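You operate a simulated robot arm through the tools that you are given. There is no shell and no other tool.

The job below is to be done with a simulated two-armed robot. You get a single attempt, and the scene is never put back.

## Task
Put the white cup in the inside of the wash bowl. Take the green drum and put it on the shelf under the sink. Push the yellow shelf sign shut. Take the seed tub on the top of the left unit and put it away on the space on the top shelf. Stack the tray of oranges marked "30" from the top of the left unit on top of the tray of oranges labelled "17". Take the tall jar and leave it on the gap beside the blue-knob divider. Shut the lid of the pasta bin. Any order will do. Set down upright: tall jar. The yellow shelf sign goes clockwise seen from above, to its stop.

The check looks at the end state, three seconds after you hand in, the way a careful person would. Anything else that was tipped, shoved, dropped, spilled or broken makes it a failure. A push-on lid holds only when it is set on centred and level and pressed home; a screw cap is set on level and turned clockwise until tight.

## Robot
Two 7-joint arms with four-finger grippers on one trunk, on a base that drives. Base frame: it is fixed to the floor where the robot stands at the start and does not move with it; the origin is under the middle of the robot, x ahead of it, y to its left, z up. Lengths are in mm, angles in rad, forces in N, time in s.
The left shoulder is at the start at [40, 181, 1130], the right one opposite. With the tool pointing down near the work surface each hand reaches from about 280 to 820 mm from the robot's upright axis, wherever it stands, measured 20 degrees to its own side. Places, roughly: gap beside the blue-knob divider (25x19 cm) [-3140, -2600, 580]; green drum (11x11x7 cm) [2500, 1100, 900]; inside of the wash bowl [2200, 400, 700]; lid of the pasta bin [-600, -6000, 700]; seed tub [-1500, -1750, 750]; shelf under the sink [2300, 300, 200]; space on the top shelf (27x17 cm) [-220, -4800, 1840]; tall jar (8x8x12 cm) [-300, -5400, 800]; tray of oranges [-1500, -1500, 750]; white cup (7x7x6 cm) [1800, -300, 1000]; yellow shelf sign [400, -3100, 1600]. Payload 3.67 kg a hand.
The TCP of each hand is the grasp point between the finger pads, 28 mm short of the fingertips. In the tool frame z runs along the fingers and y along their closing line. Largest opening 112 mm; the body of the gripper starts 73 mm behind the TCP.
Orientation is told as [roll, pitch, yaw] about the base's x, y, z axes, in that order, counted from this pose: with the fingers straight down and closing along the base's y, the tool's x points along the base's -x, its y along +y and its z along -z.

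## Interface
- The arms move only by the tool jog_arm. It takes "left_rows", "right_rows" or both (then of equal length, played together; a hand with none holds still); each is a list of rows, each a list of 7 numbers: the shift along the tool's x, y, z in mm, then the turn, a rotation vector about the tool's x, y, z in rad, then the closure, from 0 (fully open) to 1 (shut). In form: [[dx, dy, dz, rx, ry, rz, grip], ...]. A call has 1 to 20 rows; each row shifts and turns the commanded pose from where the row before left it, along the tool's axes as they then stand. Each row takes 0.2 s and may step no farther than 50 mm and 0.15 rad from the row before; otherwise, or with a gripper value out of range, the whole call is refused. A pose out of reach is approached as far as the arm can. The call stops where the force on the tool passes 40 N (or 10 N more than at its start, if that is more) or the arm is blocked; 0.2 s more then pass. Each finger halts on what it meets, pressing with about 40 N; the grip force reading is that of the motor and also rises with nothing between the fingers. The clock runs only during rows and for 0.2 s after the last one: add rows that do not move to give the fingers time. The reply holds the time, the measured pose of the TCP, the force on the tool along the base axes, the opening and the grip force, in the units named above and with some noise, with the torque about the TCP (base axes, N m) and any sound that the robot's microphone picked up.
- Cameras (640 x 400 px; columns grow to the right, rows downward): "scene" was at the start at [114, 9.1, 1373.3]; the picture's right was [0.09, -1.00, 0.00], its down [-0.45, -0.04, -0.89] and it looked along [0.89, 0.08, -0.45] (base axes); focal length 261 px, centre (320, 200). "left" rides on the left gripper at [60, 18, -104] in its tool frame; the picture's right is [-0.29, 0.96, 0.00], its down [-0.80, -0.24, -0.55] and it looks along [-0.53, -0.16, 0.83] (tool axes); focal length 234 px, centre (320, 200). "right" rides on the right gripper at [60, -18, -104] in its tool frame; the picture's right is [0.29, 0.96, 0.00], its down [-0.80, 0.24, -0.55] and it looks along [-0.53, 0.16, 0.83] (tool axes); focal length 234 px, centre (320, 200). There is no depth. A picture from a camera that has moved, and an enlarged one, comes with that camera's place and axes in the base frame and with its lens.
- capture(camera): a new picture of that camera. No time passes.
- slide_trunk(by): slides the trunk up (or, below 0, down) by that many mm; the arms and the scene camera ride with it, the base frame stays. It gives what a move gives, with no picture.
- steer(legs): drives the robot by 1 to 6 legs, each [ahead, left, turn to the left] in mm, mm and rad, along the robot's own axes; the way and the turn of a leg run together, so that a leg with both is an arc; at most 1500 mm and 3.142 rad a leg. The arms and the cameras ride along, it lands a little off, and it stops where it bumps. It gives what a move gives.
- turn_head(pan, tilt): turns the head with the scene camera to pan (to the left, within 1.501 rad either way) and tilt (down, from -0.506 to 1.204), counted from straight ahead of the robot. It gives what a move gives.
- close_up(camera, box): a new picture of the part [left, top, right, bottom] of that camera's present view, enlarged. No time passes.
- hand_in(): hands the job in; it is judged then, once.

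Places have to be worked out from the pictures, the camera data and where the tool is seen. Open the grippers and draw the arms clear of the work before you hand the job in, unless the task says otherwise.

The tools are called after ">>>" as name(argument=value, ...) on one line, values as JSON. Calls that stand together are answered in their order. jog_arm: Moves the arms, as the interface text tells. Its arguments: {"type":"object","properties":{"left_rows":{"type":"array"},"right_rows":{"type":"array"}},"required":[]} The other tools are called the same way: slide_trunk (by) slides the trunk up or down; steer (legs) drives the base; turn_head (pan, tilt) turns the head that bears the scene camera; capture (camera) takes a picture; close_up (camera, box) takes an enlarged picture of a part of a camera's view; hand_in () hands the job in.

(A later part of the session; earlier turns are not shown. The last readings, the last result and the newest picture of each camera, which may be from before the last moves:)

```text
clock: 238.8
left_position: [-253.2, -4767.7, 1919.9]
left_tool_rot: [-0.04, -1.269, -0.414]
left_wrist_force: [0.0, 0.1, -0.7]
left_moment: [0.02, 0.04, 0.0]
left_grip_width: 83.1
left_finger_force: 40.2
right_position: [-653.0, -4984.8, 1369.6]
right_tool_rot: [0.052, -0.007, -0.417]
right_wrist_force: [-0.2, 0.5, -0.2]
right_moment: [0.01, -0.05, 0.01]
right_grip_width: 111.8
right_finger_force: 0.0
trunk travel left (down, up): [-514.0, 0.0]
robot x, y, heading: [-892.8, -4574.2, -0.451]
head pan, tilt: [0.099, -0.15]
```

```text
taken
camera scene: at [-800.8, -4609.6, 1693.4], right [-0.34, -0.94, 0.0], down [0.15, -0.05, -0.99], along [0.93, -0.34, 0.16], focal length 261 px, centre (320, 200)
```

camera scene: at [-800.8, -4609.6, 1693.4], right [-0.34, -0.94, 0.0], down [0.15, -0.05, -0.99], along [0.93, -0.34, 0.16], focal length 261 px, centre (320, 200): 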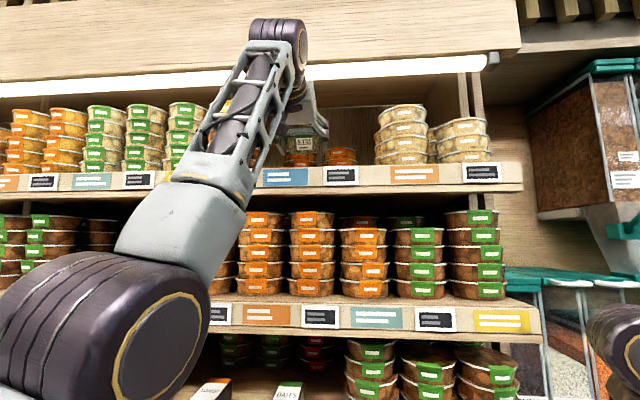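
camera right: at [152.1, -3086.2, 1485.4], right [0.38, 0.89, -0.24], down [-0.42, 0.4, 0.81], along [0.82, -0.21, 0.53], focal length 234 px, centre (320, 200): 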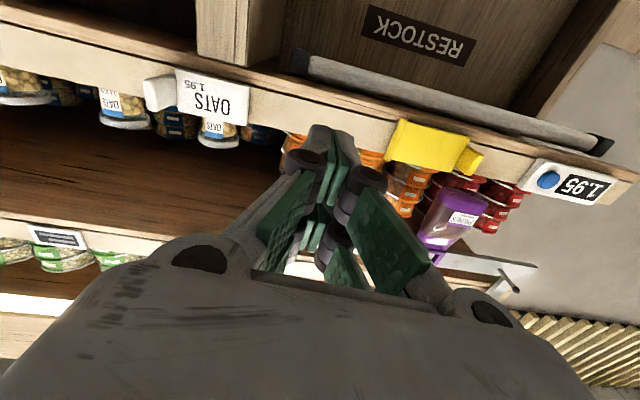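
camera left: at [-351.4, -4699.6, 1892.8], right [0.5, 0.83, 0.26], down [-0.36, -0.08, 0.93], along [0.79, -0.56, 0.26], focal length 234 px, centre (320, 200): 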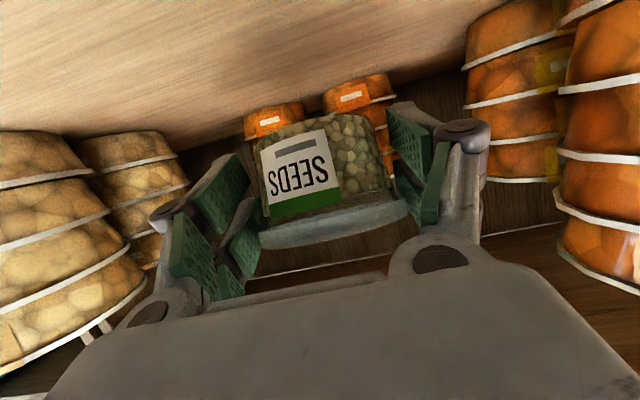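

The tub's near edge is right at the lip, so I need about 40 mm more.

>>> steer(legs=[[40, 0, 0]])

>>> capture(camera="left")

>>> close_up(camera="scene", box=[230, 80, 400, 200])

```text
clock: 239.7
left_position: [-222.0, -4782.6, 1921.8]
left_tool_rot: [-0.039, -1.272, -0.414]
left_wrist_force: [-1.4, 0.6, -0.2]
left_moment: [-0.01, 0.02, 0.0]
left_grip_width: 83.1
left_finger_force: 39.7
right_position: [-619.4, -4998.9, 1370.5]
right_tool_rot: [0.051, -0.009, -0.416]
right_wrist_force: [-1.2, 0.6, 0.0]
right_moment: [-0.03, -0.14, -0.03]
right_grip_width: 111.8
right_finger_force: 0.0
trunk travel left (down, up): [-514.0, 0.0]
robot x, y, heading: [-855.2, -4592.4, -0.451]
head pan, tilt: [0.099, -0.15]
```

```text
taken
camera left: at [-318.8, -4715.4, 1894.3], right [0.5, 0.83, 0.26], down [-0.37, -0.08, 0.93], along [0.79, -0.56, 0.26], focal length 234 px, centre (320, 200)
```

left: 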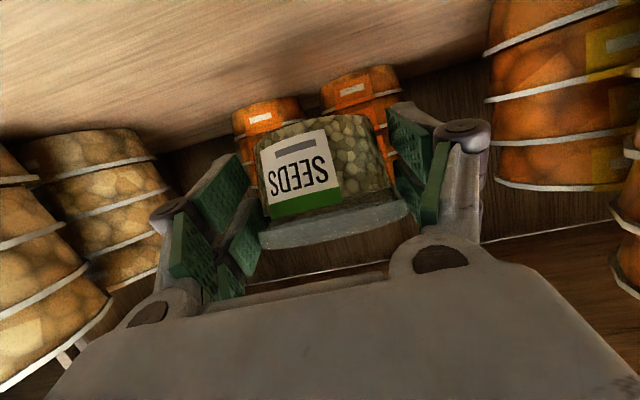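

```text
3.33 times, centred on (315, 140) of scene
camera zoom: at [-767.1, -4625.8, 1693.5], right [-0.34, -0.94, 0.0], down [0.15, -0.05, -0.99], along [0.93, -0.34, 0.16], focal length 870 px, centre (337, 400)
```

zoom: 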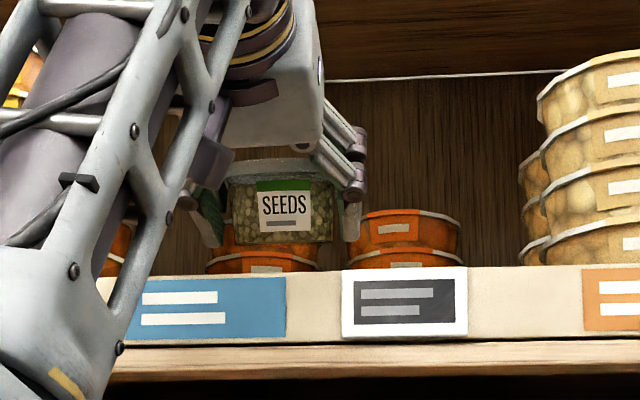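

The pitch readings are creeping, as if the robot is being pushed back slightly. I'll look at the whole view for contact before going further.

>>> capture(camera="scene")

>>> turn_head(pan=0.4, tilt=-0.4)

>>> capture(camera="scene")

>>> turn_head(pan=-0.5, tilt=0.7)

>>> capture(camera="scene")

```text
taken
camera scene: at [-767.1, -4625.8, 1693.5], right [-0.34, -0.94, 0.0], down [0.15, -0.05, -0.99], along [0.93, -0.34, 0.16], focal length 261 px, centre (320, 200)
```

scene: 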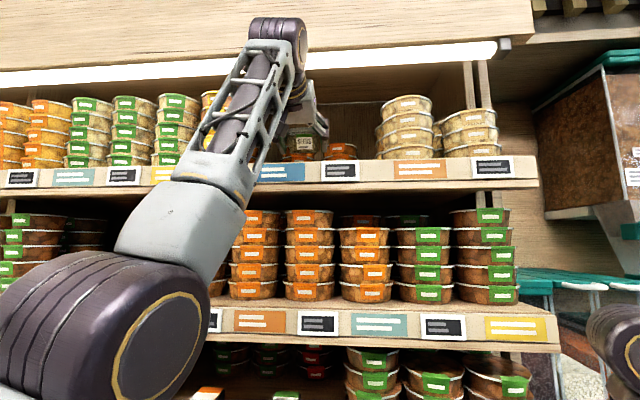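

```text
clock: 240.5
left_position: [-212.7, -4787.3, 1917.9]
left_tool_rot: [-0.041, -1.266, -0.415]
left_wrist_force: [0.1, 0.4, -0.6]
left_moment: [0.0, 0.02, 0.02]
left_grip_width: 82.7
left_finger_force: 40.0
right_position: [-613.7, -5004.1, 1366.4]
right_tool_rot: [0.049, -0.003, -0.417]
right_wrist_force: [-0.1, 0.4, 0.1]
right_moment: [0.01, 0.01, 0.03]
right_grip_width: 112.1
right_finger_force: 0.0
trunk travel left (down, up): [-514.0, 0.0]
robot x, y, heading: [-856.8, -4594.2, -0.445]
head pan, tilt: [0.4, -0.4]
```

```text
taken
camera scene: at [-766.0, -4604.2, 1712.6], right [-0.05, -1.0, 0.0], down [0.39, -0.02, -0.92], along [0.92, -0.05, 0.39], focal length 261 px, centre (320, 200)
```

scene: 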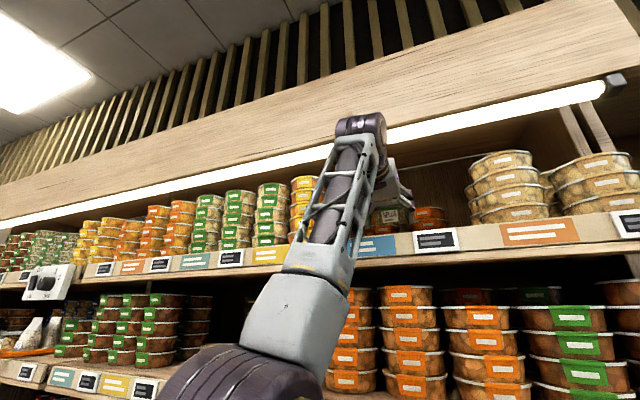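

```text
clock: 241.8
left_position: [-210.6, -4788.3, 1917.6]
left_tool_rot: [-0.038, -1.265, -0.415]
left_wrist_force: [0.3, -0.1, -1.1]
left_moment: [0.03, 0.03, -0.04]
left_grip_width: 82.7
left_finger_force: 40.5
right_position: [-613.4, -5003.8, 1367.0]
right_tool_rot: [0.051, -0.003, -0.418]
right_wrist_force: [-0.2, 0.2, 0.9]
right_moment: [-0.01, -0.01, -0.03]
right_grip_width: 112.2
right_finger_force: 0.0
trunk travel left (down, up): [-514.0, 0.0]
robot x, y, heading: [-857.9, -4594.2, -0.446]
head pan, tilt: [-0.499, 0.7]
```

```text
taken
camera scene: at [-788.3, -4670.1, 1615.8], right [-0.81, -0.58, 0.0], down [-0.38, 0.52, -0.77], along [0.45, -0.62, -0.64], focal length 261 px, centre (320, 200)
```

scene: 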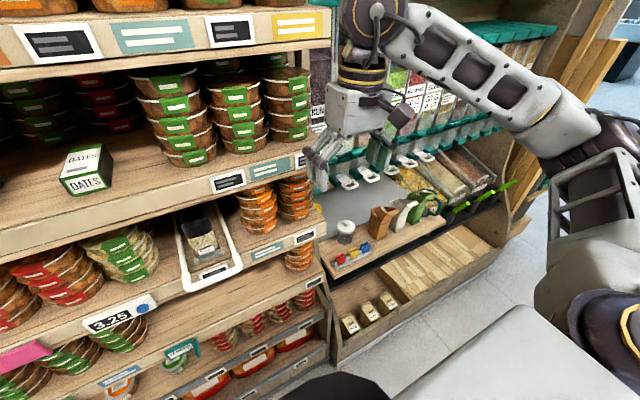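

That was only braking sway; the readings are back to normal. The tub is about 88 mm past the lip. I'll lower it while bringing it closer to level, then approach the shelf in small steps.

>>> jog_arm(left_rows=[[14.3, 0, 4.5, 0, 0, 0, 1], [0, 0, 0, 0, 0.08, 0, 1], [0, 0, 0, 0, 0.08, 0, 1], [2.7, 0, 1.35, 0, 0, 0, 1], [2.7, 0, 1.35, 0, 0, 0, 1], [2.7, 0, 1.35, 0, 0, 0, 1], [0, 0, 0, 0, 0, 0, 1]])

>>> turn_head(pan=0.1, tilt=-0.2)

>>> close_up(camera="scene", box=[230, 80, 400, 200])

>>> capture(camera="left")

```text
clock: 243.4
left_position: [-213.5, -4785.5, 1886.9]
left_tool_rot: [-0.026, -1.105, -0.428]
left_wrist_force: [0.6, -0.3, -0.4]
left_moment: [-0.02, -0.01, 0.03]
left_grip_width: 82.7
left_finger_force: 40.1
left hand out of reach, approached as far as the arm can: row 3
right_position: [-611.8, -5003.5, 1366.8]
right_tool_rot: [0.049, -0.001, -0.417]
right_wrist_force: [-0.1, -0.2, -0.4]
right_moment: [0.0, -0.01, 0.02]
right_grip_width: 111.7
right_finger_force: 0.1
trunk travel left (down, up): [-514.0, 0.0]
robot x, y, heading: [-861.5, -4591.6, -0.452]
head pan, tilt: [-0.499, 0.7]
```

```text
clock: 244.6
left_position: [-214.9, -4785.4, 1887.4]
left_tool_rot: [-0.026, -1.107, -0.427]
left_wrist_force: [-0.3, 0.1, -2.0]
left_moment: [0.01, 0.02, 0.01]
left_grip_width: 82.9
left_finger_force: 40.4
right_position: [-611.8, -5003.0, 1367.1]
right_tool_rot: [0.05, -0.003, -0.418]
right_wrist_force: [-0.1, 0.5, 0.5]
right_moment: [-0.02, 0.01, 0.01]
right_grip_width: 112.1
right_finger_force: 0.1
trunk travel left (down, up): [-514.0, 0.0]
robot x, y, heading: [-860.0, -4588.5, -0.449]
head pan, tilt: [0.099, -0.201]
```

```text
3.33 times, centred on (315, 140) of scene
camera zoom: at [-760.0, -4629.6, 1696.9], right [-0.34, -0.94, 0.0], down [0.19, -0.07, -0.98], along [0.92, -0.34, 0.2], focal length 870 px, centre (337, 400)
```

zoom: 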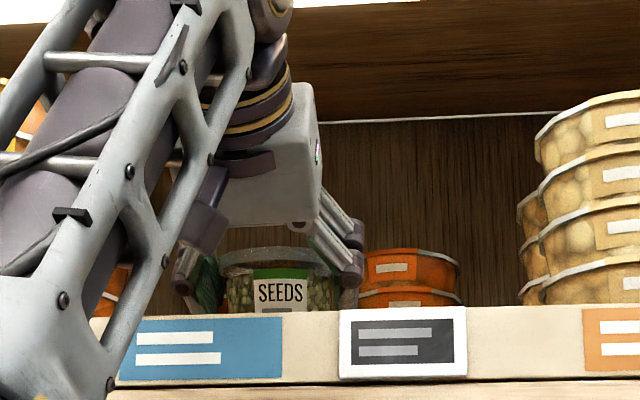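

```text
taken
camera left: at [-314.7, -4716.0, 1879.3], right [0.54, 0.81, 0.25], down [-0.22, -0.15, 0.96], along [0.81, -0.57, 0.1], focal length 234 px, centre (320, 200)
```

left: 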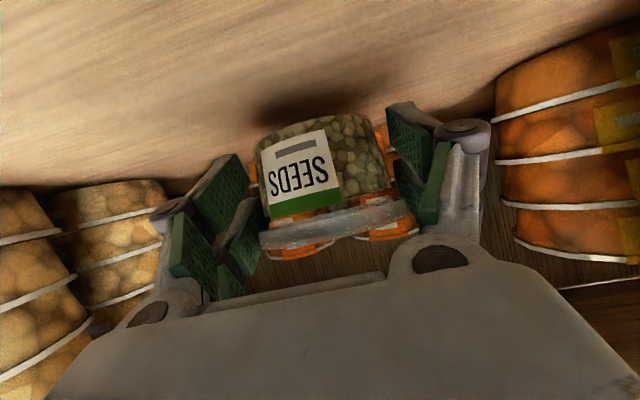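

No contact yet at z=1887. I'll continue down a few millimetres at a time.

>>> jog_arm(left_rows=[[2.2, 0, 1.1, 0, 0.02, 0, 1], [2.2, 0, 1.1, 0, 0.02, 0, 1], [2.2, 0, 1.1, 0, 0.02, 0, 1], [0, 0, 0, 0, 0, 0, 1]])

```text
clock: 245.6
left_position: [-214.2, -4786.5, 1879.1]
left_tool_rot: [-0.022, -1.045, -0.43]
left_wrist_force: [-0.3, 0.4, -0.9]
left_moment: [0.0, 0.01, -0.03]
left_grip_width: 82.8
left_finger_force: 39.9
right_position: [-611.8, -5004.8, 1366.4]
right_tool_rot: [0.049, 0.0, -0.417]
right_wrist_force: [-0.3, -0.2, -0.3]
right_moment: [-0.01, 0.0, -0.02]
right_grip_width: 112.4
right_finger_force: 0.1
trunk travel left (down, up): [-514.0, 0.0]
robot x, y, heading: [-858.4, -4594.1, -0.446]
head pan, tilt: [0.099, -0.201]
```

Still free at z=1879, and pitch is nearly level. I'll continue.

>>> jog_arm(left_rows=[[2.2, 0, 1.2, 0, 0.02, 0, 1], [2.2, 0, 1.2, 0, 0.02, 0, 1], [2.2, 0, 1.2, 0, 0.02, 0, 1], [2.2, 0, 1.3, 0, 0.02, 0, 1], [0, 0, 0, 0, 0, 0, 1]])

```text
clock: 246.6
left_position: [-221.3, -4780.8, 1872.3]
left_tool_rot: [-0.016, -0.993, -0.438]
left_wrist_force: [1.7, -2.5, 3.2]
left_moment: [0.16, -0.16, -0.15]
left_grip_width: 82.9
left_finger_force: 39.8
left hand out of reach, approached as far as the arm can: row 2, 4
right_position: [-611.7, -5004.1, 1366.8]
right_tool_rot: [0.051, -0.002, -0.42]
right_wrist_force: [0.1, -0.1, 0.3]
right_moment: [0.0, -0.02, 0.02]
right_grip_width: 112.1
right_finger_force: 0.1
trunk travel left (down, up): [-514.0, 0.0]
robot x, y, heading: [-856.2, -4593.1, -0.448]
head pan, tilt: [0.099, -0.201]
stopped in row 4 (left hand): the force on the tool passed its limit at 47 N (the readings are from after the stop); the commanded pose is now the measured one
```

The tub touched the shelf at z≈1872, nearly level. I'll open the fingers and back out along the finger axis.

>>> jog_arm(left_rows=[[0, 0, 0, 0, 0, 0, 0.15], [0, 0, 0, 0, 0, 0, 0.08], [0, 0, 0, 0, 0, 0, 0.08], [0, 0, -8, 0, 0, 0, 0.08], [0, 0, -12, 0, 0, 0, 0.08], [0, 0, -15, 0, 0, 0, 0.08], [0, 0, -15, 0, 0, 0, 0.08], [0, 0, 0, 0, 0, 0, 0.08]])

>>> capture(camera="left")

>>> close_up(camera="scene", box=[230, 80, 400, 200])

```text
clock: 248.4
left_position: [-258.8, -4761.4, 1898.5]
left_tool_rot: [-0.019, -0.992, -0.436]
left_wrist_force: [0.1, 0.2, 0.2]
left_moment: [-0.02, 0.0, -0.01]
left_grip_width: 103.2
left_finger_force: 0.1
right_position: [-611.2, -5004.4, 1367.4]
right_tool_rot: [0.051, -0.002, -0.419]
right_wrist_force: [-0.7, 0.2, -0.2]
right_moment: [-0.01, 0.0, 0.03]
right_grip_width: 111.9
right_finger_force: 0.0
trunk travel left (down, up): [-514.0, 0.0]
robot x, y, heading: [-861.8, -4590.3, -0.445]
head pan, tilt: [0.099, -0.201]
```

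```text
taken
camera left: at [-357.7, -4692.6, 1904.4], right [0.56, 0.79, 0.23], down [-0.13, -0.19, 0.97], along [0.82, -0.57, -0.01], focal length 234 px, centre (320, 200)
```

left: 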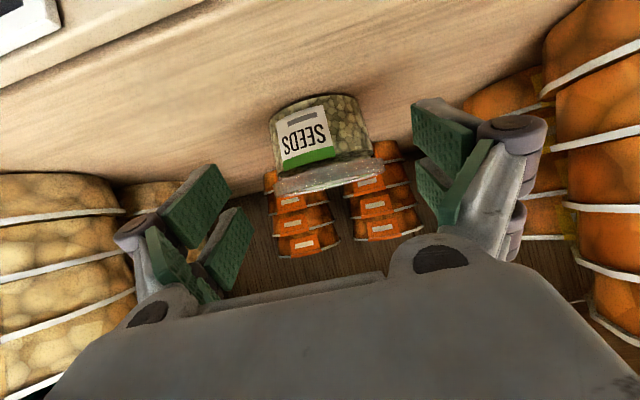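

```text
3.33 times, centred on (315, 140) of scene
camera zoom: at [-759.6, -4629.8, 1697.0], right [-0.34, -0.94, 0.0], down [0.19, -0.07, -0.98], along [0.92, -0.34, 0.2], focal length 870 px, centre (337, 400)
```

zoom: 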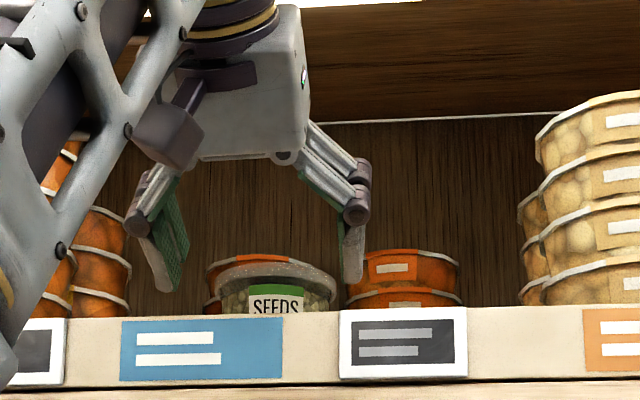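

The tub stands upright on the top shelf. I'll drive straight back and check.

>>> steer(legs=[[-350, 0, 0]])

>>> turn_head(pan=0.0, tilt=-0.1)

>>> close_up(camera="scene", box=[200, 80, 440, 230])

```text
clock: 250.7
left_position: [-571.6, -4610.7, 1896.4]
left_tool_rot: [-0.02, -0.988, -0.434]
left_wrist_force: [-0.1, -0.2, -0.7]
left_moment: [-0.01, -0.01, 0.01]
left_grip_width: 103.0
left_finger_force: 0.1
right_position: [-926.2, -4852.8, 1365.3]
right_tool_rot: [0.051, 0.0, -0.417]
right_wrist_force: [1.5, -0.6, 0.2]
right_moment: [0.01, 0.0, 0.01]
right_grip_width: 111.9
right_finger_force: 0.1
trunk travel left (down, up): [-514.0, 0.0]
robot x, y, heading: [-1173.9, -4441.7, -0.452]
head pan, tilt: [0.099, -0.201]
```

```text
clock: 251.4
left_position: [-572.3, -4609.8, 1897.6]
left_tool_rot: [-0.019, -0.992, -0.434]
left_wrist_force: [0.3, 0.2, -0.3]
left_moment: [0.0, -0.01, -0.03]
left_grip_width: 103.1
left_finger_force: 0.0
right_position: [-926.6, -4852.3, 1366.6]
right_tool_rot: [0.051, -0.001, -0.417]
right_wrist_force: [0.3, 0.4, 0.2]
right_moment: [0.0, -0.01, 0.02]
right_grip_width: 111.6
right_finger_force: 0.1
trunk travel left (down, up): [-514.0, 0.0]
robot x, y, heading: [-1176.0, -4444.1, -0.447]
head pan, tilt: [0.0, -0.099]
```

```text
2.67 times, centred on (320, 155) of scene
camera zoom: at [-1074.9, -4487.1, 1688.3], right [-0.43, -0.9, 0.0], down [0.09, -0.04, -1.0], along [0.9, -0.43, 0.1], focal length 696 px, centre (320, 320)
```

zoom: 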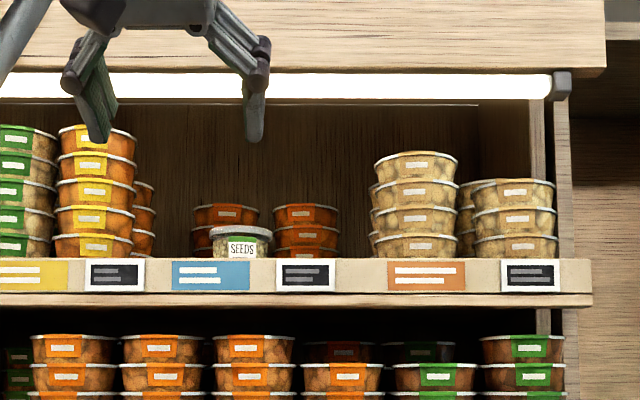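

The tub is well placed. Now the tall jar and the pasta bin are further right; I'll lower the left arm, straighten it, and lower the trunk.

>>> jog_arm(left_rows=[[37.6, 0, 24.7, 0, 0, 0, 0], [37.6, 0, 24.7, 0, 0, 0, 0], [37.6, 0, 24.7, 0, 0, 0, 0], [37.6, 0, 24.7, 0, 0, 0, 0], [37.6, 0, 24.7, 0, 0, 0, 0], [37.6, 0, 24.7, 0, 0, 0, 0], [37.6, 0, 24.7, 0, 0, 0, 0], [37.6, 0, 24.7, 0, 0, 0, 0], [37.6, 0, 24.7, 0, 0, 0, 0], [37.6, 0, 24.7, 0, 0, 0, 0], [37.6, 0, 24.7, 0, 0, 0, 0], [0, 0, 0, 0, 0.15, 0, 0], [0, 0, 0, 0, 0.15, 0, 0], [0, 0, 0, 0, 0.15, 0, 0], [0, 0, 0, 0, 0.15, 0, 0], [0, 0, 0, 0, 0.15, 0, 0], [0, 0, 0, 0, 0.15, 0, 0], [0, 0, 0, 0, 0.09, 0, 0], [0, 0, 0, 0, 0, 0, 0]])

>>> slide_trunk(by=-214)

>>> steer(legs=[[0, -600, 0]])

>>> turn_head(pan=-0.2, tilt=0.5)

>>> capture(camera="scene")

```text
clock: 255.4
left_position: [-463.6, -4676.2, 1355.2]
left_tool_rot: [-0.01, 0.0, -0.452]
left_wrist_force: [0.5, 0.1, 0.2]
left_moment: [-0.02, 0.0, 0.02]
left_grip_width: 112.1
left_finger_force: 0.1
left hand out of reach, approached as far as the arm can: row 3, 4, 5, 13, 14, 15, 16
right_position: [-928.9, -4851.3, 1367.2]
right_tool_rot: [0.052, -0.003, -0.416]
right_wrist_force: [0.0, -0.6, 0.3]
right_moment: [0.02, 0.01, -0.01]
right_grip_width: 111.9
right_finger_force: 0.0
trunk travel left (down, up): [-514.0, 0.0]
robot x, y, heading: [-1176.4, -4441.8, -0.45]
head pan, tilt: [0.0, -0.099]
```

```text
clock: 257.7
left_position: [-461.4, -4675.4, 1142.5]
left_tool_rot: [-0.011, -0.003, -0.451]
left_wrist_force: [0.1, 0.2, 0.2]
left_moment: [-0.01, -0.02, -0.02]
left_grip_width: 111.9
left_finger_force: 0.2
right_position: [-928.1, -4851.1, 1153.1]
right_tool_rot: [0.05, -0.003, -0.417]
right_wrist_force: [1.2, 0.2, -0.3]
right_moment: [0.0, 0.03, -0.01]
right_grip_width: 111.8
right_finger_force: 0.0
trunk travel left (down, up): [-300.0, 214.0]
robot x, y, heading: [-1175.6, -4439.4, -0.45]
head pan, tilt: [0.0, -0.099]
```

```text
clock: 261.2
left_position: [-721.0, -5215.9, 1141.8]
left_tool_rot: [-0.01, -0.002, -0.444]
left_wrist_force: [0.6, 0.2, -0.9]
left_moment: [-0.05, 0.01, -0.01]
left_grip_width: 112.0
left_finger_force: 0.1
right_position: [-1185.3, -5393.5, 1153.2]
right_tool_rot: [0.051, -0.002, -0.412]
right_wrist_force: [0.2, -0.5, -0.1]
right_moment: [0.0, -0.01, 0.01]
right_grip_width: 112.1
right_finger_force: 0.1
trunk travel left (down, up): [-300.0, 214.0]
robot x, y, heading: [-1434.7, -4986.9, -0.439]
head pan, tilt: [0.0, -0.099]
```

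```text
clock: 262.2
left_position: [-721.1, -5215.9, 1141.5]
left_tool_rot: [-0.011, -0.001, -0.444]
left_wrist_force: [-0.7, 0.5, -0.4]
left_moment: [0.01, -0.02, -0.01]
left_grip_width: 112.0
left_finger_force: 0.0
right_position: [-1185.0, -5393.6, 1152.0]
right_tool_rot: [0.051, -0.002, -0.412]
right_wrist_force: [1.2, 0.6, 0.0]
right_moment: [-0.02, -0.03, 0.03]
right_grip_width: 112.3
right_finger_force: 0.0
trunk travel left (down, up): [-300.0, 214.0]
robot x, y, heading: [-1435.5, -4983.1, -0.44]
head pan, tilt: [-0.201, 0.499]
```

```text
taken
camera scene: at [-1341.5, -5047.5, 1419.9], right [-0.6, -0.8, 0.0], down [-0.38, 0.29, -0.88], along [0.7, -0.53, -0.48], focal length 261 px, centre (320, 200)
```

scene: 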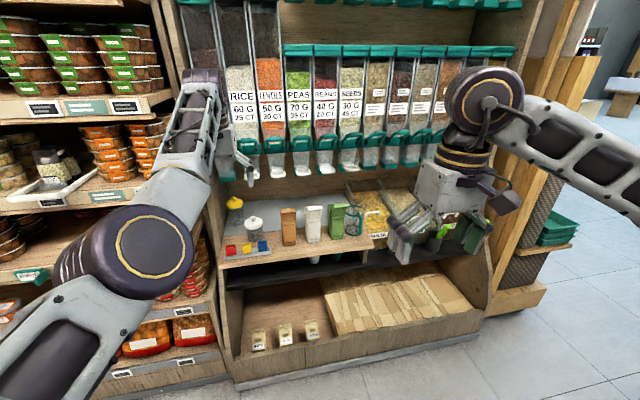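

I can see a small ledge with a jar, cartons and bulk bins. I'll zoom in and also look further right.

>>> close_up(camera="scene", box=[210, 170, 420, 290])

>>> jog_arm(left_rows=[[40, 0, -20, 0, 0, 0, 0], [40, 0, -20, 0, 0, 0, 0], [40, 0, -20, 0, 0, 0, 0], [40, 0, 0, 0, 0, 0, 0], [40, 0, 0, 0, 0, 0, 0]], right_rows=[[0, 0, -40, 0, 0, 0, 0], [0, 0, -40, 0, 0, 0, 0], [0, 0, -40, 0, 0, 0, 0], [0, 0, -40, 0, 0, 0, 0], [0, 0, -40, 0, 0, 0, 0]])

>>> turn_head(pan=-0.5, tilt=0.5)

>>> capture(camera="scene")

```text
3.05 times, centred on (315, 230) of scene
camera zoom: at [-1341.5, -5047.5, 1419.9], right [-0.6, -0.8, 0.0], down [-0.38, 0.29, -0.88], along [0.7, -0.53, -0.48], focal length 795 px, centre (335, 109)
```

zoom: 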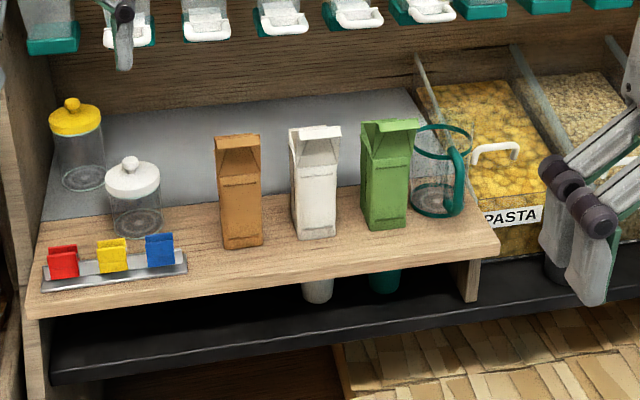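

```text
clock: 263.4
left_position: [-758.4, -5217.8, 1247.7]
left_tool_rot: [-0.009, 0.003, -0.445]
left_wrist_force: [1.1, -0.4, -1.0]
left_moment: [0.02, 0.13, -0.02]
left_grip_width: 112.0
left_finger_force: 0.0
left hand out of reach, approached as far as the arm can: row 1, 2, 3, 4, 5
right_position: [-1184.6, -5403.9, 1345.0]
right_tool_rot: [0.05, 0.021, -0.414]
right_wrist_force: [-2.3, 1.3, 5.0]
right_moment: [-0.1, -0.25, -0.02]
right_grip_width: 111.9
right_finger_force: 0.1
trunk travel left (down, up): [-300.0, 214.0]
robot x, y, heading: [-1434.7, -4987.8, -0.441]
head pan, tilt: [-0.201, 0.499]
```

```text
clock: 264.2
left_position: [-762.1, -5218.2, 1251.1]
left_tool_rot: [-0.012, 0.001, -0.446]
left_wrist_force: [-1.5, 1.1, 1.0]
left_moment: [-0.02, -0.01, 0.04]
left_grip_width: 112.0
left_finger_force: 0.0
right_position: [-1186.7, -5403.5, 1340.3]
right_tool_rot: [0.05, 0.025, -0.411]
right_wrist_force: [-1.1, 0.2, 0.2]
right_moment: [-0.01, -0.03, -0.02]
right_grip_width: 111.9
right_finger_force: 0.1
trunk travel left (down, up): [-300.0, 214.0]
robot x, y, heading: [-1435.8, -4986.4, -0.446]
head pan, tilt: [-0.499, 0.499]
```

```text
taken
camera scene: at [-1361.6, -5066.2, 1419.9], right [-0.81, -0.59, 0.0], down [-0.28, 0.39, -0.88], along [0.52, -0.71, -0.48], focal length 261 px, centre (320, 200)
```

scene: 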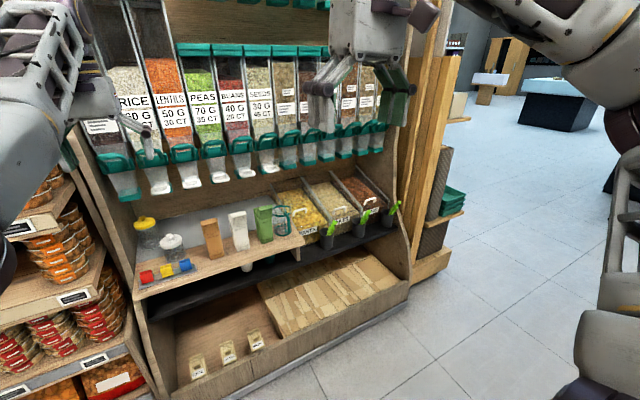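

The tall jar is the one with the yellow lid. The pasta bin is to the right; I'll try to bring the left arm back to a normal pose, then drive right for a closer look at the bin.

>>> jog_arm(left_rows=[[0, 40, 0, 0, 0, 0, 0], [0, 40, 0, 0, 0, 0, 0], [0, 40, 0, 0, 0, 0, 0], [0, 40, 0, 0, 0, 0, 0], [40, 0, 0, 0, 0, 0, 0], [40, 0, 0, 0, 0, 0, 0], [40, 0, 0, 0, 0, 0, 0], [0, 0, 0, 0, 0, 0, 0]])

>>> steer(legs=[[0, -500, 0]])

>>> turn_head(pan=-0.1, tilt=0.55)

>>> capture(camera="scene")

```text
clock: 266.0
left_position: [-696.0, -5069.3, 1250.2]
left_tool_rot: [-0.011, -0.001, -0.443]
left_wrist_force: [-0.3, -0.2, -0.1]
left_moment: [-0.01, 0.0, 0.02]
left_grip_width: 112.0
left_finger_force: 0.0
left hand out of reach, approached as far as the arm can: row 1, 2, 5, 6, 7
right_position: [-1191.1, -5402.9, 1351.6]
right_tool_rot: [0.051, -0.002, -0.413]
right_wrist_force: [0.1, 0.7, -0.7]
right_moment: [0.03, -0.01, -0.01]
right_grip_width: 112.2
right_finger_force: 0.0
trunk travel left (down, up): [-300.0, 214.0]
robot x, y, heading: [-1435.1, -4986.6, -0.442]
head pan, tilt: [-0.499, 0.499]
```

```text
clock: 269.0
left_position: [-911.5, -5525.0, 1250.6]
left_tool_rot: [-0.011, -0.001, -0.446]
left_wrist_force: [-0.1, 0.6, 0.4]
left_moment: [0.01, 0.0, 0.01]
left_grip_width: 111.8
left_finger_force: 0.1
right_position: [-1407.0, -5857.1, 1351.1]
right_tool_rot: [0.048, -0.003, -0.414]
right_wrist_force: [0.8, 0.1, -0.9]
right_moment: [-0.02, -0.01, 0.04]
right_grip_width: 111.8
right_finger_force: 0.0
trunk travel left (down, up): [-300.0, 214.0]
robot x, y, heading: [-1652.5, -5438.8, -0.45]
head pan, tilt: [-0.499, 0.499]
```

```text
clock: 269.9
left_position: [-911.9, -5524.5, 1250.9]
left_tool_rot: [-0.01, 0.001, -0.447]
left_wrist_force: [-0.1, -0.2, -0.7]
left_moment: [-0.01, -0.03, 0.01]
left_grip_width: 111.7
left_finger_force: 0.1
right_position: [-1407.4, -5858.2, 1351.5]
right_tool_rot: [0.05, -0.004, -0.412]
right_wrist_force: [-0.1, -0.5, 0.5]
right_moment: [0.03, 0.02, 0.02]
right_grip_width: 111.8
right_finger_force: 0.2
trunk travel left (down, up): [-300.0, 214.0]
robot x, y, heading: [-1652.0, -5437.8, -0.443]
head pan, tilt: [-0.099, 0.55]
```

```text
taken
camera scene: at [-1553.7, -5494.5, 1415.3], right [-0.52, -0.86, 0.0], down [-0.45, 0.27, -0.85], along [0.73, -0.44, -0.52], focal length 261 px, centre (320, 200)
```

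scene: 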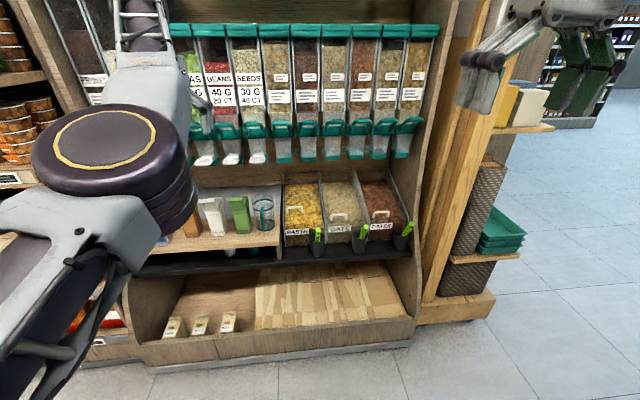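

Zoom in on the pasta bin.

>>> close_up(camera="scene", box=[240, 160, 430, 270])

```text
3.37 times, centred on (335, 215) of scene
camera zoom: at [-1553.7, -5494.5, 1415.3], right [-0.52, -0.86, 0.0], down [-0.45, 0.27, -0.85], along [0.73, -0.44, -0.52], focal length 879 px, centre (270, 150)
```

zoom: 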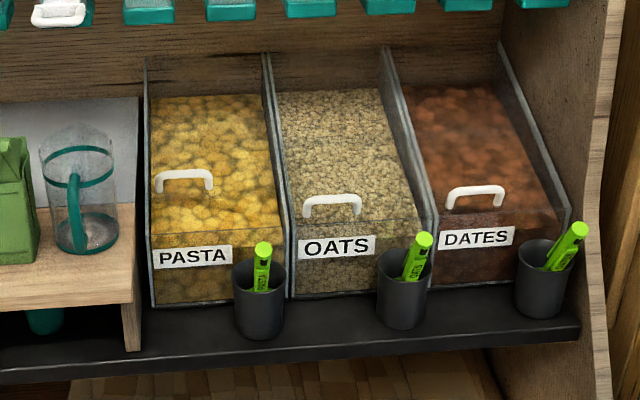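

The pasta lid's handle sits higher than the others, so its hinged lid is ajar and must be pressed down. Before approaching I'll try to re-fold the left arm by lowering it and pulling it in.

>>> jog_arm(left_rows=[[0, 30, 40, 0, 0, 0, 0], [0, 30, 40, 0, 0, 0, 0], [0, 30, 40, 0, 0, 0, 0], [0, 0, 45, 0, 0, 0, 0], [0, 0, 45, 0, 0, 0, 0], [40, 0, 0, 0, 0, 0, 0], [40, 0, 0, 0, 0, 0, 0], [40, 0, 0, 0, 0, 0, 0], [40, 0, 0, 0, 0, 0, 0], [0, 0, 0, 0, 0, 0, 0]])

>>> turn_head(pan=0.6, tilt=0.5)

>>> capture(camera="scene")

```text
clock: 272.1
left_position: [-915.1, -5355.6, 1018.0]
left_tool_rot: [-0.012, -0.001, -0.447]
left_wrist_force: [-0.3, -0.4, 0.9]
left_moment: [-0.01, 0.01, -0.02]
left_grip_width: 111.8
left_finger_force: 0.0
left hand out of reach, approached as far as the arm can: row 1, 6, 7, 8, 9
right_position: [-1407.3, -5858.0, 1351.2]
right_tool_rot: [0.05, -0.002, -0.414]
right_wrist_force: [0.7, 0.1, 0.4]
right_moment: [-0.01, 0.0, 0.0]
right_grip_width: 111.7
right_finger_force: 0.0
trunk travel left (down, up): [-300.0, 214.0]
robot x, y, heading: [-1648.4, -5438.5, -0.446]
head pan, tilt: [-0.099, 0.55]
```

```text
clock: 273.1
left_position: [-916.1, -5354.3, 1018.6]
left_tool_rot: [-0.009, -0.004, -0.448]
left_wrist_force: [0.5, -0.3, -0.1]
left_moment: [0.01, 0.0, 0.01]
left_grip_width: 112.0
left_finger_force: 0.1
right_position: [-1407.0, -5857.4, 1351.8]
right_tool_rot: [0.051, -0.003, -0.414]
right_wrist_force: [0.3, 0.4, 0.7]
right_moment: [-0.01, -0.04, -0.02]
right_grip_width: 112.0
right_finger_force: 0.1
trunk travel left (down, up): [-300.0, 214.0]
robot x, y, heading: [-1651.5, -5438.0, -0.446]
head pan, tilt: [0.6, 0.499]
```

```text
taken
camera scene: at [-1540.6, -5434.1, 1419.8], right [0.15, -0.99, 0.0], down [-0.47, -0.07, -0.88], along [0.87, 0.14, -0.48], focal length 261 px, centre (320, 200)
```

scene: 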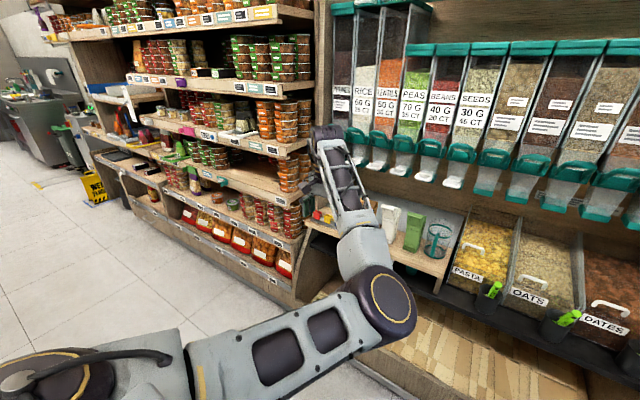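

The left arm's elbow is folded inward, but its hand is off to the side. I'll try retracting it further so it stays clear.

>>> jog_arm(left_rows=[[0, 20, -30, 0, 0, 0, 0], [30, 20, -20, 0, 0, 0, 0], [40, 0, 0, 0, 0, 0, 0], [40, 0, 0, 0, 0, 0, 0], [40, 0, 0, 0, 0, 0, 0], [0, 0, 0, 0, 0, 0, 0]])

>>> steer(legs=[[0, 180, 0], [150, 0, 0]])

>>> turn_head(pan=-0.25, tilt=0.6)

>>> capture(camera="scene")

```text
clock: 274.6
left_position: [-991.3, -5218.3, 1065.2]
left_tool_rot: [-0.011, -0.003, -0.445]
left_wrist_force: [0.2, -0.6, 0.2]
left_moment: [0.03, -0.04, 0.04]
left_grip_width: 112.0
left_finger_force: 0.1
left hand out of reach, approached as far as the arm can: row 3, 4, 5
right_position: [-1405.9, -5858.2, 1352.1]
right_tool_rot: [0.05, -0.001, -0.414]
right_wrist_force: [0.1, 0.1, -0.6]
right_moment: [0.01, 0.04, 0.01]
right_grip_width: 111.9
right_finger_force: 0.0
trunk travel left (down, up): [-300.0, 214.0]
robot x, y, heading: [-1653.6, -5440.3, -0.448]
head pan, tilt: [0.6, 0.499]
```

```text
clock: 277.1
left_position: [-780.8, -5122.1, 1064.6]
left_tool_rot: [-0.009, -0.004, -0.445]
left_wrist_force: [0.0, 0.1, -0.1]
left_moment: [0.0, 0.02, -0.01]
left_grip_width: 111.8
left_finger_force: 0.1
right_position: [-1196.2, -5759.6, 1352.3]
right_tool_rot: [0.049, -0.003, -0.412]
right_wrist_force: [0.3, -0.8, 0.0]
right_moment: [0.02, -0.03, -0.03]
right_grip_width: 111.9
right_finger_force: 0.0
trunk travel left (down, up): [-300.0, 214.0]
robot x, y, heading: [-1441.8, -5337.6, -0.445]
head pan, tilt: [0.6, 0.499]
```

```text
clock: 278.2
left_position: [-780.3, -5121.3, 1065.0]
left_tool_rot: [-0.011, -0.002, -0.445]
left_wrist_force: [-0.2, 0.6, 0.0]
left_moment: [0.01, 0.0, 0.03]
left_grip_width: 111.9
left_finger_force: 0.0
right_position: [-1195.0, -5759.4, 1351.5]
right_tool_rot: [0.05, 0.0, -0.413]
right_wrist_force: [-1.0, -0.6, -0.4]
right_moment: [0.02, 0.01, 0.04]
right_grip_width: 111.9
right_finger_force: 0.0
trunk travel left (down, up): [-300.0, 214.0]
robot x, y, heading: [-1437.2, -5343.1, -0.442]
head pan, tilt: [-0.25, 0.6]
```

```text
taken
camera scene: at [-1350.0, -5407.0, 1410.7], right [-0.64, -0.77, 0.0], down [-0.44, 0.36, -0.82], along [0.63, -0.53, -0.57], focal length 261 px, centre (320, 200)
```

scene: 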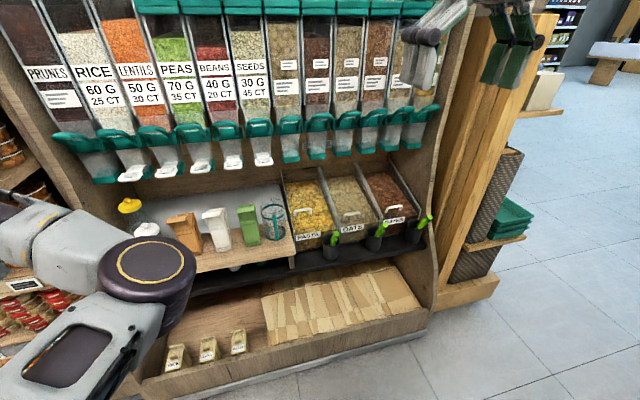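

Zoom in on the bins and the jars from here.

>>> close_up(camera="scene", box=[270, 160, 430, 260])

>>> close_up(camera="scene", box=[100, 180, 300, 290])

```text
4.00 times, centred on (350, 210) of scene
camera zoom: at [-1350.0, -5407.0, 1410.7], right [-0.64, -0.77, 0.0], down [-0.44, 0.36, -0.82], along [0.63, -0.53, -0.57], focal length 1043 px, centre (200, 160)
```

zoom: 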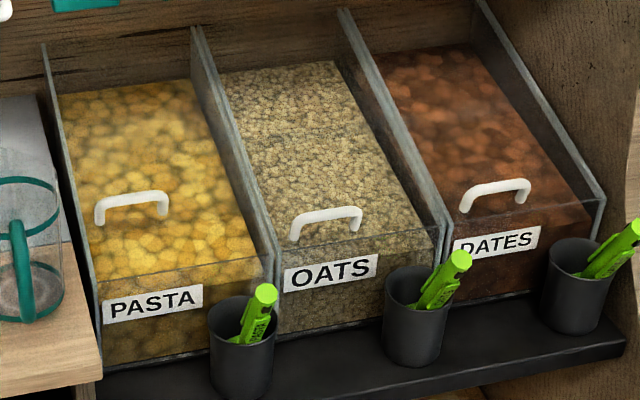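

```text
3.20 times, centred on (200, 235) of scene
camera zoom: at [-1350.0, -5407.0, 1410.7], right [-0.64, -0.77, 0.0], down [-0.44, 0.36, -0.82], along [0.63, -0.53, -0.57], focal length 835 px, centre (704, 88)
```

zoom: 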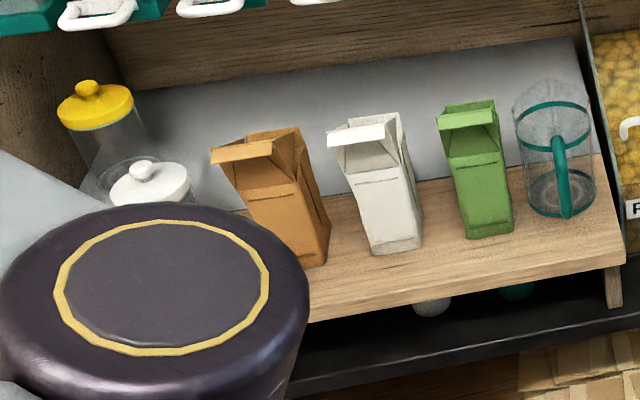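

The pasta lid's handle is raised, at roughly (-640, -5906, 765). The dispenser spouts overhang it, so I'll come in from the front with the right hand tilted 60°. First I'll extend, lower and tilt it here.

>>> jog_arm(right_rows=[[-40, 0, 20, 0, 0, 0, 0.5], [-40, 0, 20, 0, 0, 0, 1], [-40, 0, 20, 0, 0, 0, 1], [-40, 0, 20, 0, 0, 0, 1], [-40, 0, 20, 0, 0, 0, 1], [0, 40, 25, 0, 0, 0, 1], [0, 40, 25, 0, 0, 0, 1], [0, 0, 45, 0, 0, 0, 1], [0, 0, 45, 0, 0, 0, 1], [0, 0, 45, 0, 0, 0, 1], [0, 0, 45, 0, 0, 0, 1], [0, 0, 0, 0, -0.15, 0, 1], [0, 0, 0, 0, -0.15, 0, 1], [0, 0, 0, 0, -0.15, 0, 1], [0, 0, 0, 0, -0.15, 0, 1], [0, 0, 0, 0, -0.15, 0, 1], [0, 0, 0, 0, -0.15, 0, 1], [0, 0, 0, 0, -0.15, 0, 1], [0, 0, 0, 0, 0, 0, 1]])

>>> capture(camera="right")

>>> capture(camera="scene")

```text
clock: 282.2
left_position: [-779.5, -5120.7, 1065.0]
left_tool_rot: [-0.012, -0.002, -0.444]
left_wrist_force: [0.8, 0.0, 0.3]
left_moment: [-0.04, 0.0, 0.01]
left_grip_width: 112.2
left_finger_force: 0.0
right_position: [-971.2, -5751.2, 1028.3]
right_tool_rot: [0.101, -1.05, -0.498]
right_wrist_force: [0.9, -0.3, -0.1]
right_moment: [-0.02, -0.01, 0.01]
right_grip_width: 0.0
right_finger_force: 35.8
trunk travel left (down, up): [-300.0, 214.0]
robot x, y, heading: [-1437.9, -5342.1, -0.445]
head pan, tilt: [-0.25, 0.6]
```

```text
taken
camera right: at [-1088.7, -5720.2, 1026.3], right [0.26, 0.94, -0.2], down [0.0, 0.21, 0.98], along [0.97, -0.25, 0.06], focal length 234 px, centre (320, 200)
```

right: 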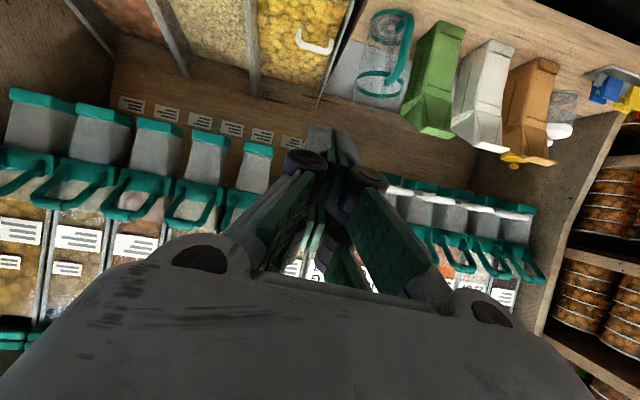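

```text
taken
camera scene: at [-1350.1, -5406.7, 1410.8], right [-0.64, -0.77, 0.0], down [-0.43, 0.36, -0.82], along [0.63, -0.53, -0.57], focal length 261 px, centre (320, 200)
```

scene: 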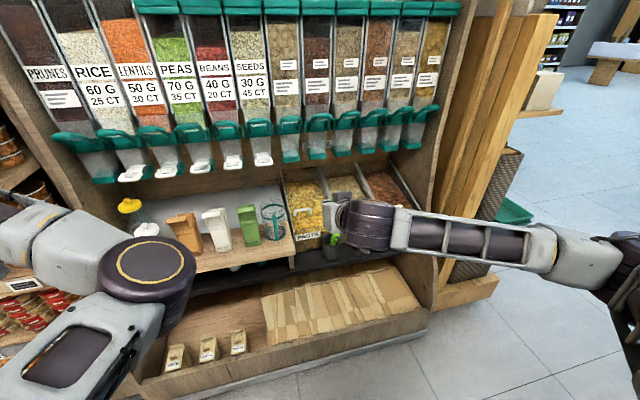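

Triangulating puts the pasta handle at (-609, -5924, 738), at the same height as the oats handle but about 70 mm further back, so the lid may slide. I'll zoom in with the wrist camera to understand it.

>>> close_up(camera="right", box=[130, 0, 370, 150])

>>> close_up(camera="scene", box=[280, 160, 350, 250])

```text
2.67 times, centred on (250, 75) of right
camera zoom: at [-1088.7, -5720.2, 1026.3], right [0.26, 0.94, -0.2], down [0.0, 0.21, 0.98], along [0.97, -0.25, 0.06], focal length 624 px, centre (507, 533)
```

zoom: 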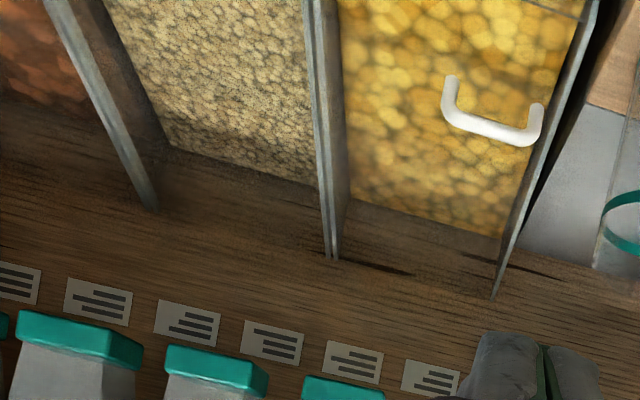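

```text
4.44 times, centred on (315, 205) of scene
camera zoom: at [-1350.1, -5406.7, 1410.8], right [-0.64, -0.77, 0.0], down [-0.43, 0.36, -0.82], along [0.63, -0.53, -0.57], focal length 1159 px, centre (342, 178)
```

zoom: 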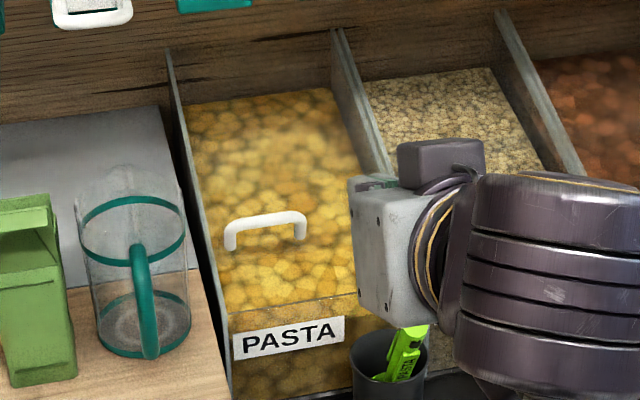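

Crisp pasta shows in front of the handle, as if the clear lid has slid back about 70 mm. I'll tilt the wrist camera further down to compare the pasta and oats handles in one view.

>>> jog_arm(right_rows=[[0, 0, 0, 0, 0.15, 0, 1], [0, 0, 0, 0, 0.15, 0, 1], [0, 0, 0, 0, 0.15, 0, 1], [0, 0, 0, 0, 0.1, 0, 1], [0, 0, 0, 0, 0, 0, 1]])

>>> capture(camera="right")

>>> close_up(camera="right", box=[120, 60, 420, 250])

```text
clock: 283.4
left_position: [-780.5, -5121.8, 1065.2]
left_tool_rot: [-0.01, -0.004, -0.444]
left_wrist_force: [-1.2, -0.3, 0.3]
left_moment: [-0.02, 0.01, -0.02]
left_grip_width: 112.2
left_finger_force: 0.1
right_position: [-972.8, -5752.2, 1027.3]
right_tool_rot: [0.057, -0.503, -0.44]
right_wrist_force: [0.8, 0.3, 0.4]
right_moment: [0.02, 0.02, 0.0]
right_grip_width: 0.0
right_finger_force: 35.7
trunk travel left (down, up): [-300.0, 214.0]
robot x, y, heading: [-1438.2, -5341.2, -0.443]
head pan, tilt: [-0.25, 0.6]
```

```text
taken
camera right: at [-1074.1, -5730.4, 1089.4], right [0.15, 0.98, -0.09], down [0.48, 0.01, 0.88], along [0.87, -0.18, -0.47], focal length 234 px, centre (320, 200)
```

right: 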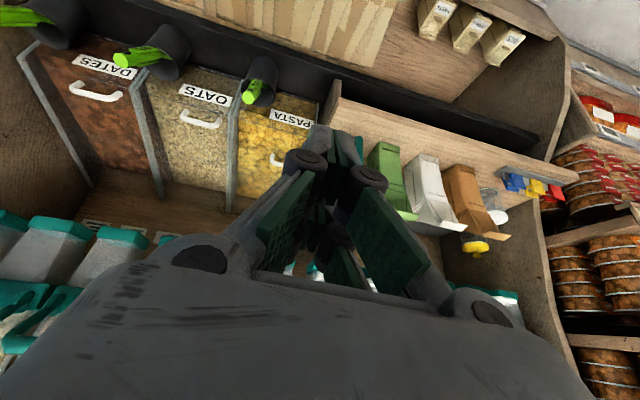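

```text
2.11 times, centred on (270, 155) of right
camera zoom: at [-1074.1, -5730.4, 1089.4], right [0.15, 0.98, -0.09], down [0.48, 0.01, 0.88], along [0.87, -0.18, -0.47], focal length 493 px, centre (425, 295)
```

zoom: 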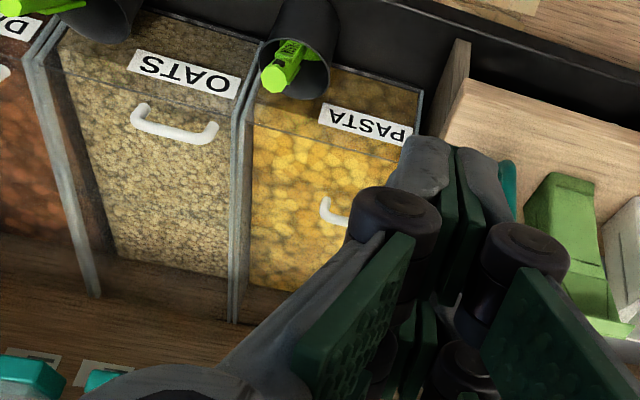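

Geometry is ambiguous between sliding and hinged. I'll enlarge the pasta handle area a lot to find the lid's front edge.

>>> close_up(camera="scene", box=[284, 190, 334, 245])

>>> jog_arm(right_rows=[[0, -40, 0, 0, 0, 0, 1], [0, -45, 0, 0, 0, 0, 1], [0, -45, 0, 0, 0, 0, 1], [0, 0, 0, 0, 0, 0, 1]])

>>> close_up(camera="right", box=[180, 60, 420, 210])

```text
7.27 times, centred on (309, 218) of scene
camera zoom: at [-1350.8, -5406.9, 1410.8], right [-0.64, -0.77, 0.0], down [-0.43, 0.36, -0.83], along [0.63, -0.53, -0.56], focal length 1897 px, centre (400, 73)
```

zoom: 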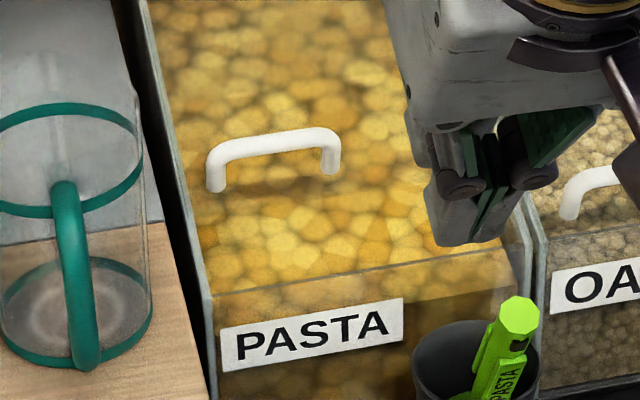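

```text
clock: 284.4
left_position: [-780.3, -5120.3, 1064.9]
left_tool_rot: [-0.01, -0.001, -0.445]
left_wrist_force: [0.9, -0.2, -0.5]
left_moment: [0.01, 0.0, 0.02]
left_grip_width: 112.0
left_finger_force: 0.1
right_position: [-1024.2, -5871.4, 1019.8]
right_tool_rot: [0.054, -0.502, -0.439]
right_wrist_force: [1.0, -0.2, -0.7]
right_moment: [0.0, 0.02, -0.02]
right_grip_width: 0.0
right_finger_force: 36.1
trunk travel left (down, up): [-300.0, 214.0]
robot x, y, heading: [-1439.2, -5343.4, -0.438]
head pan, tilt: [-0.25, 0.6]
```

```text
2.67 times, centred on (300, 135) of right
camera zoom: at [-1125.9, -5849.6, 1082.8], right [0.15, 0.98, -0.09], down [0.47, 0.01, 0.88], along [0.87, -0.18, -0.47], focal length 624 px, centre (373, 373)
```

zoom: 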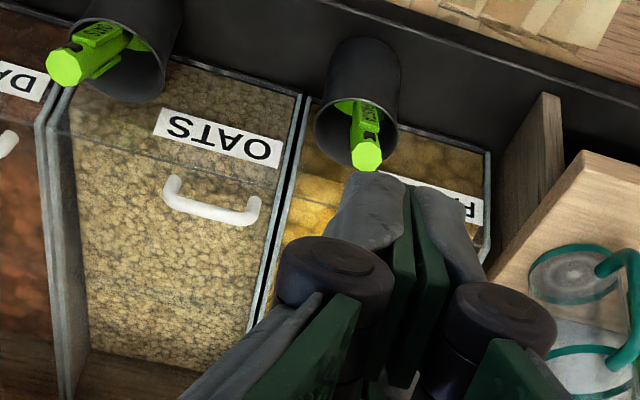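

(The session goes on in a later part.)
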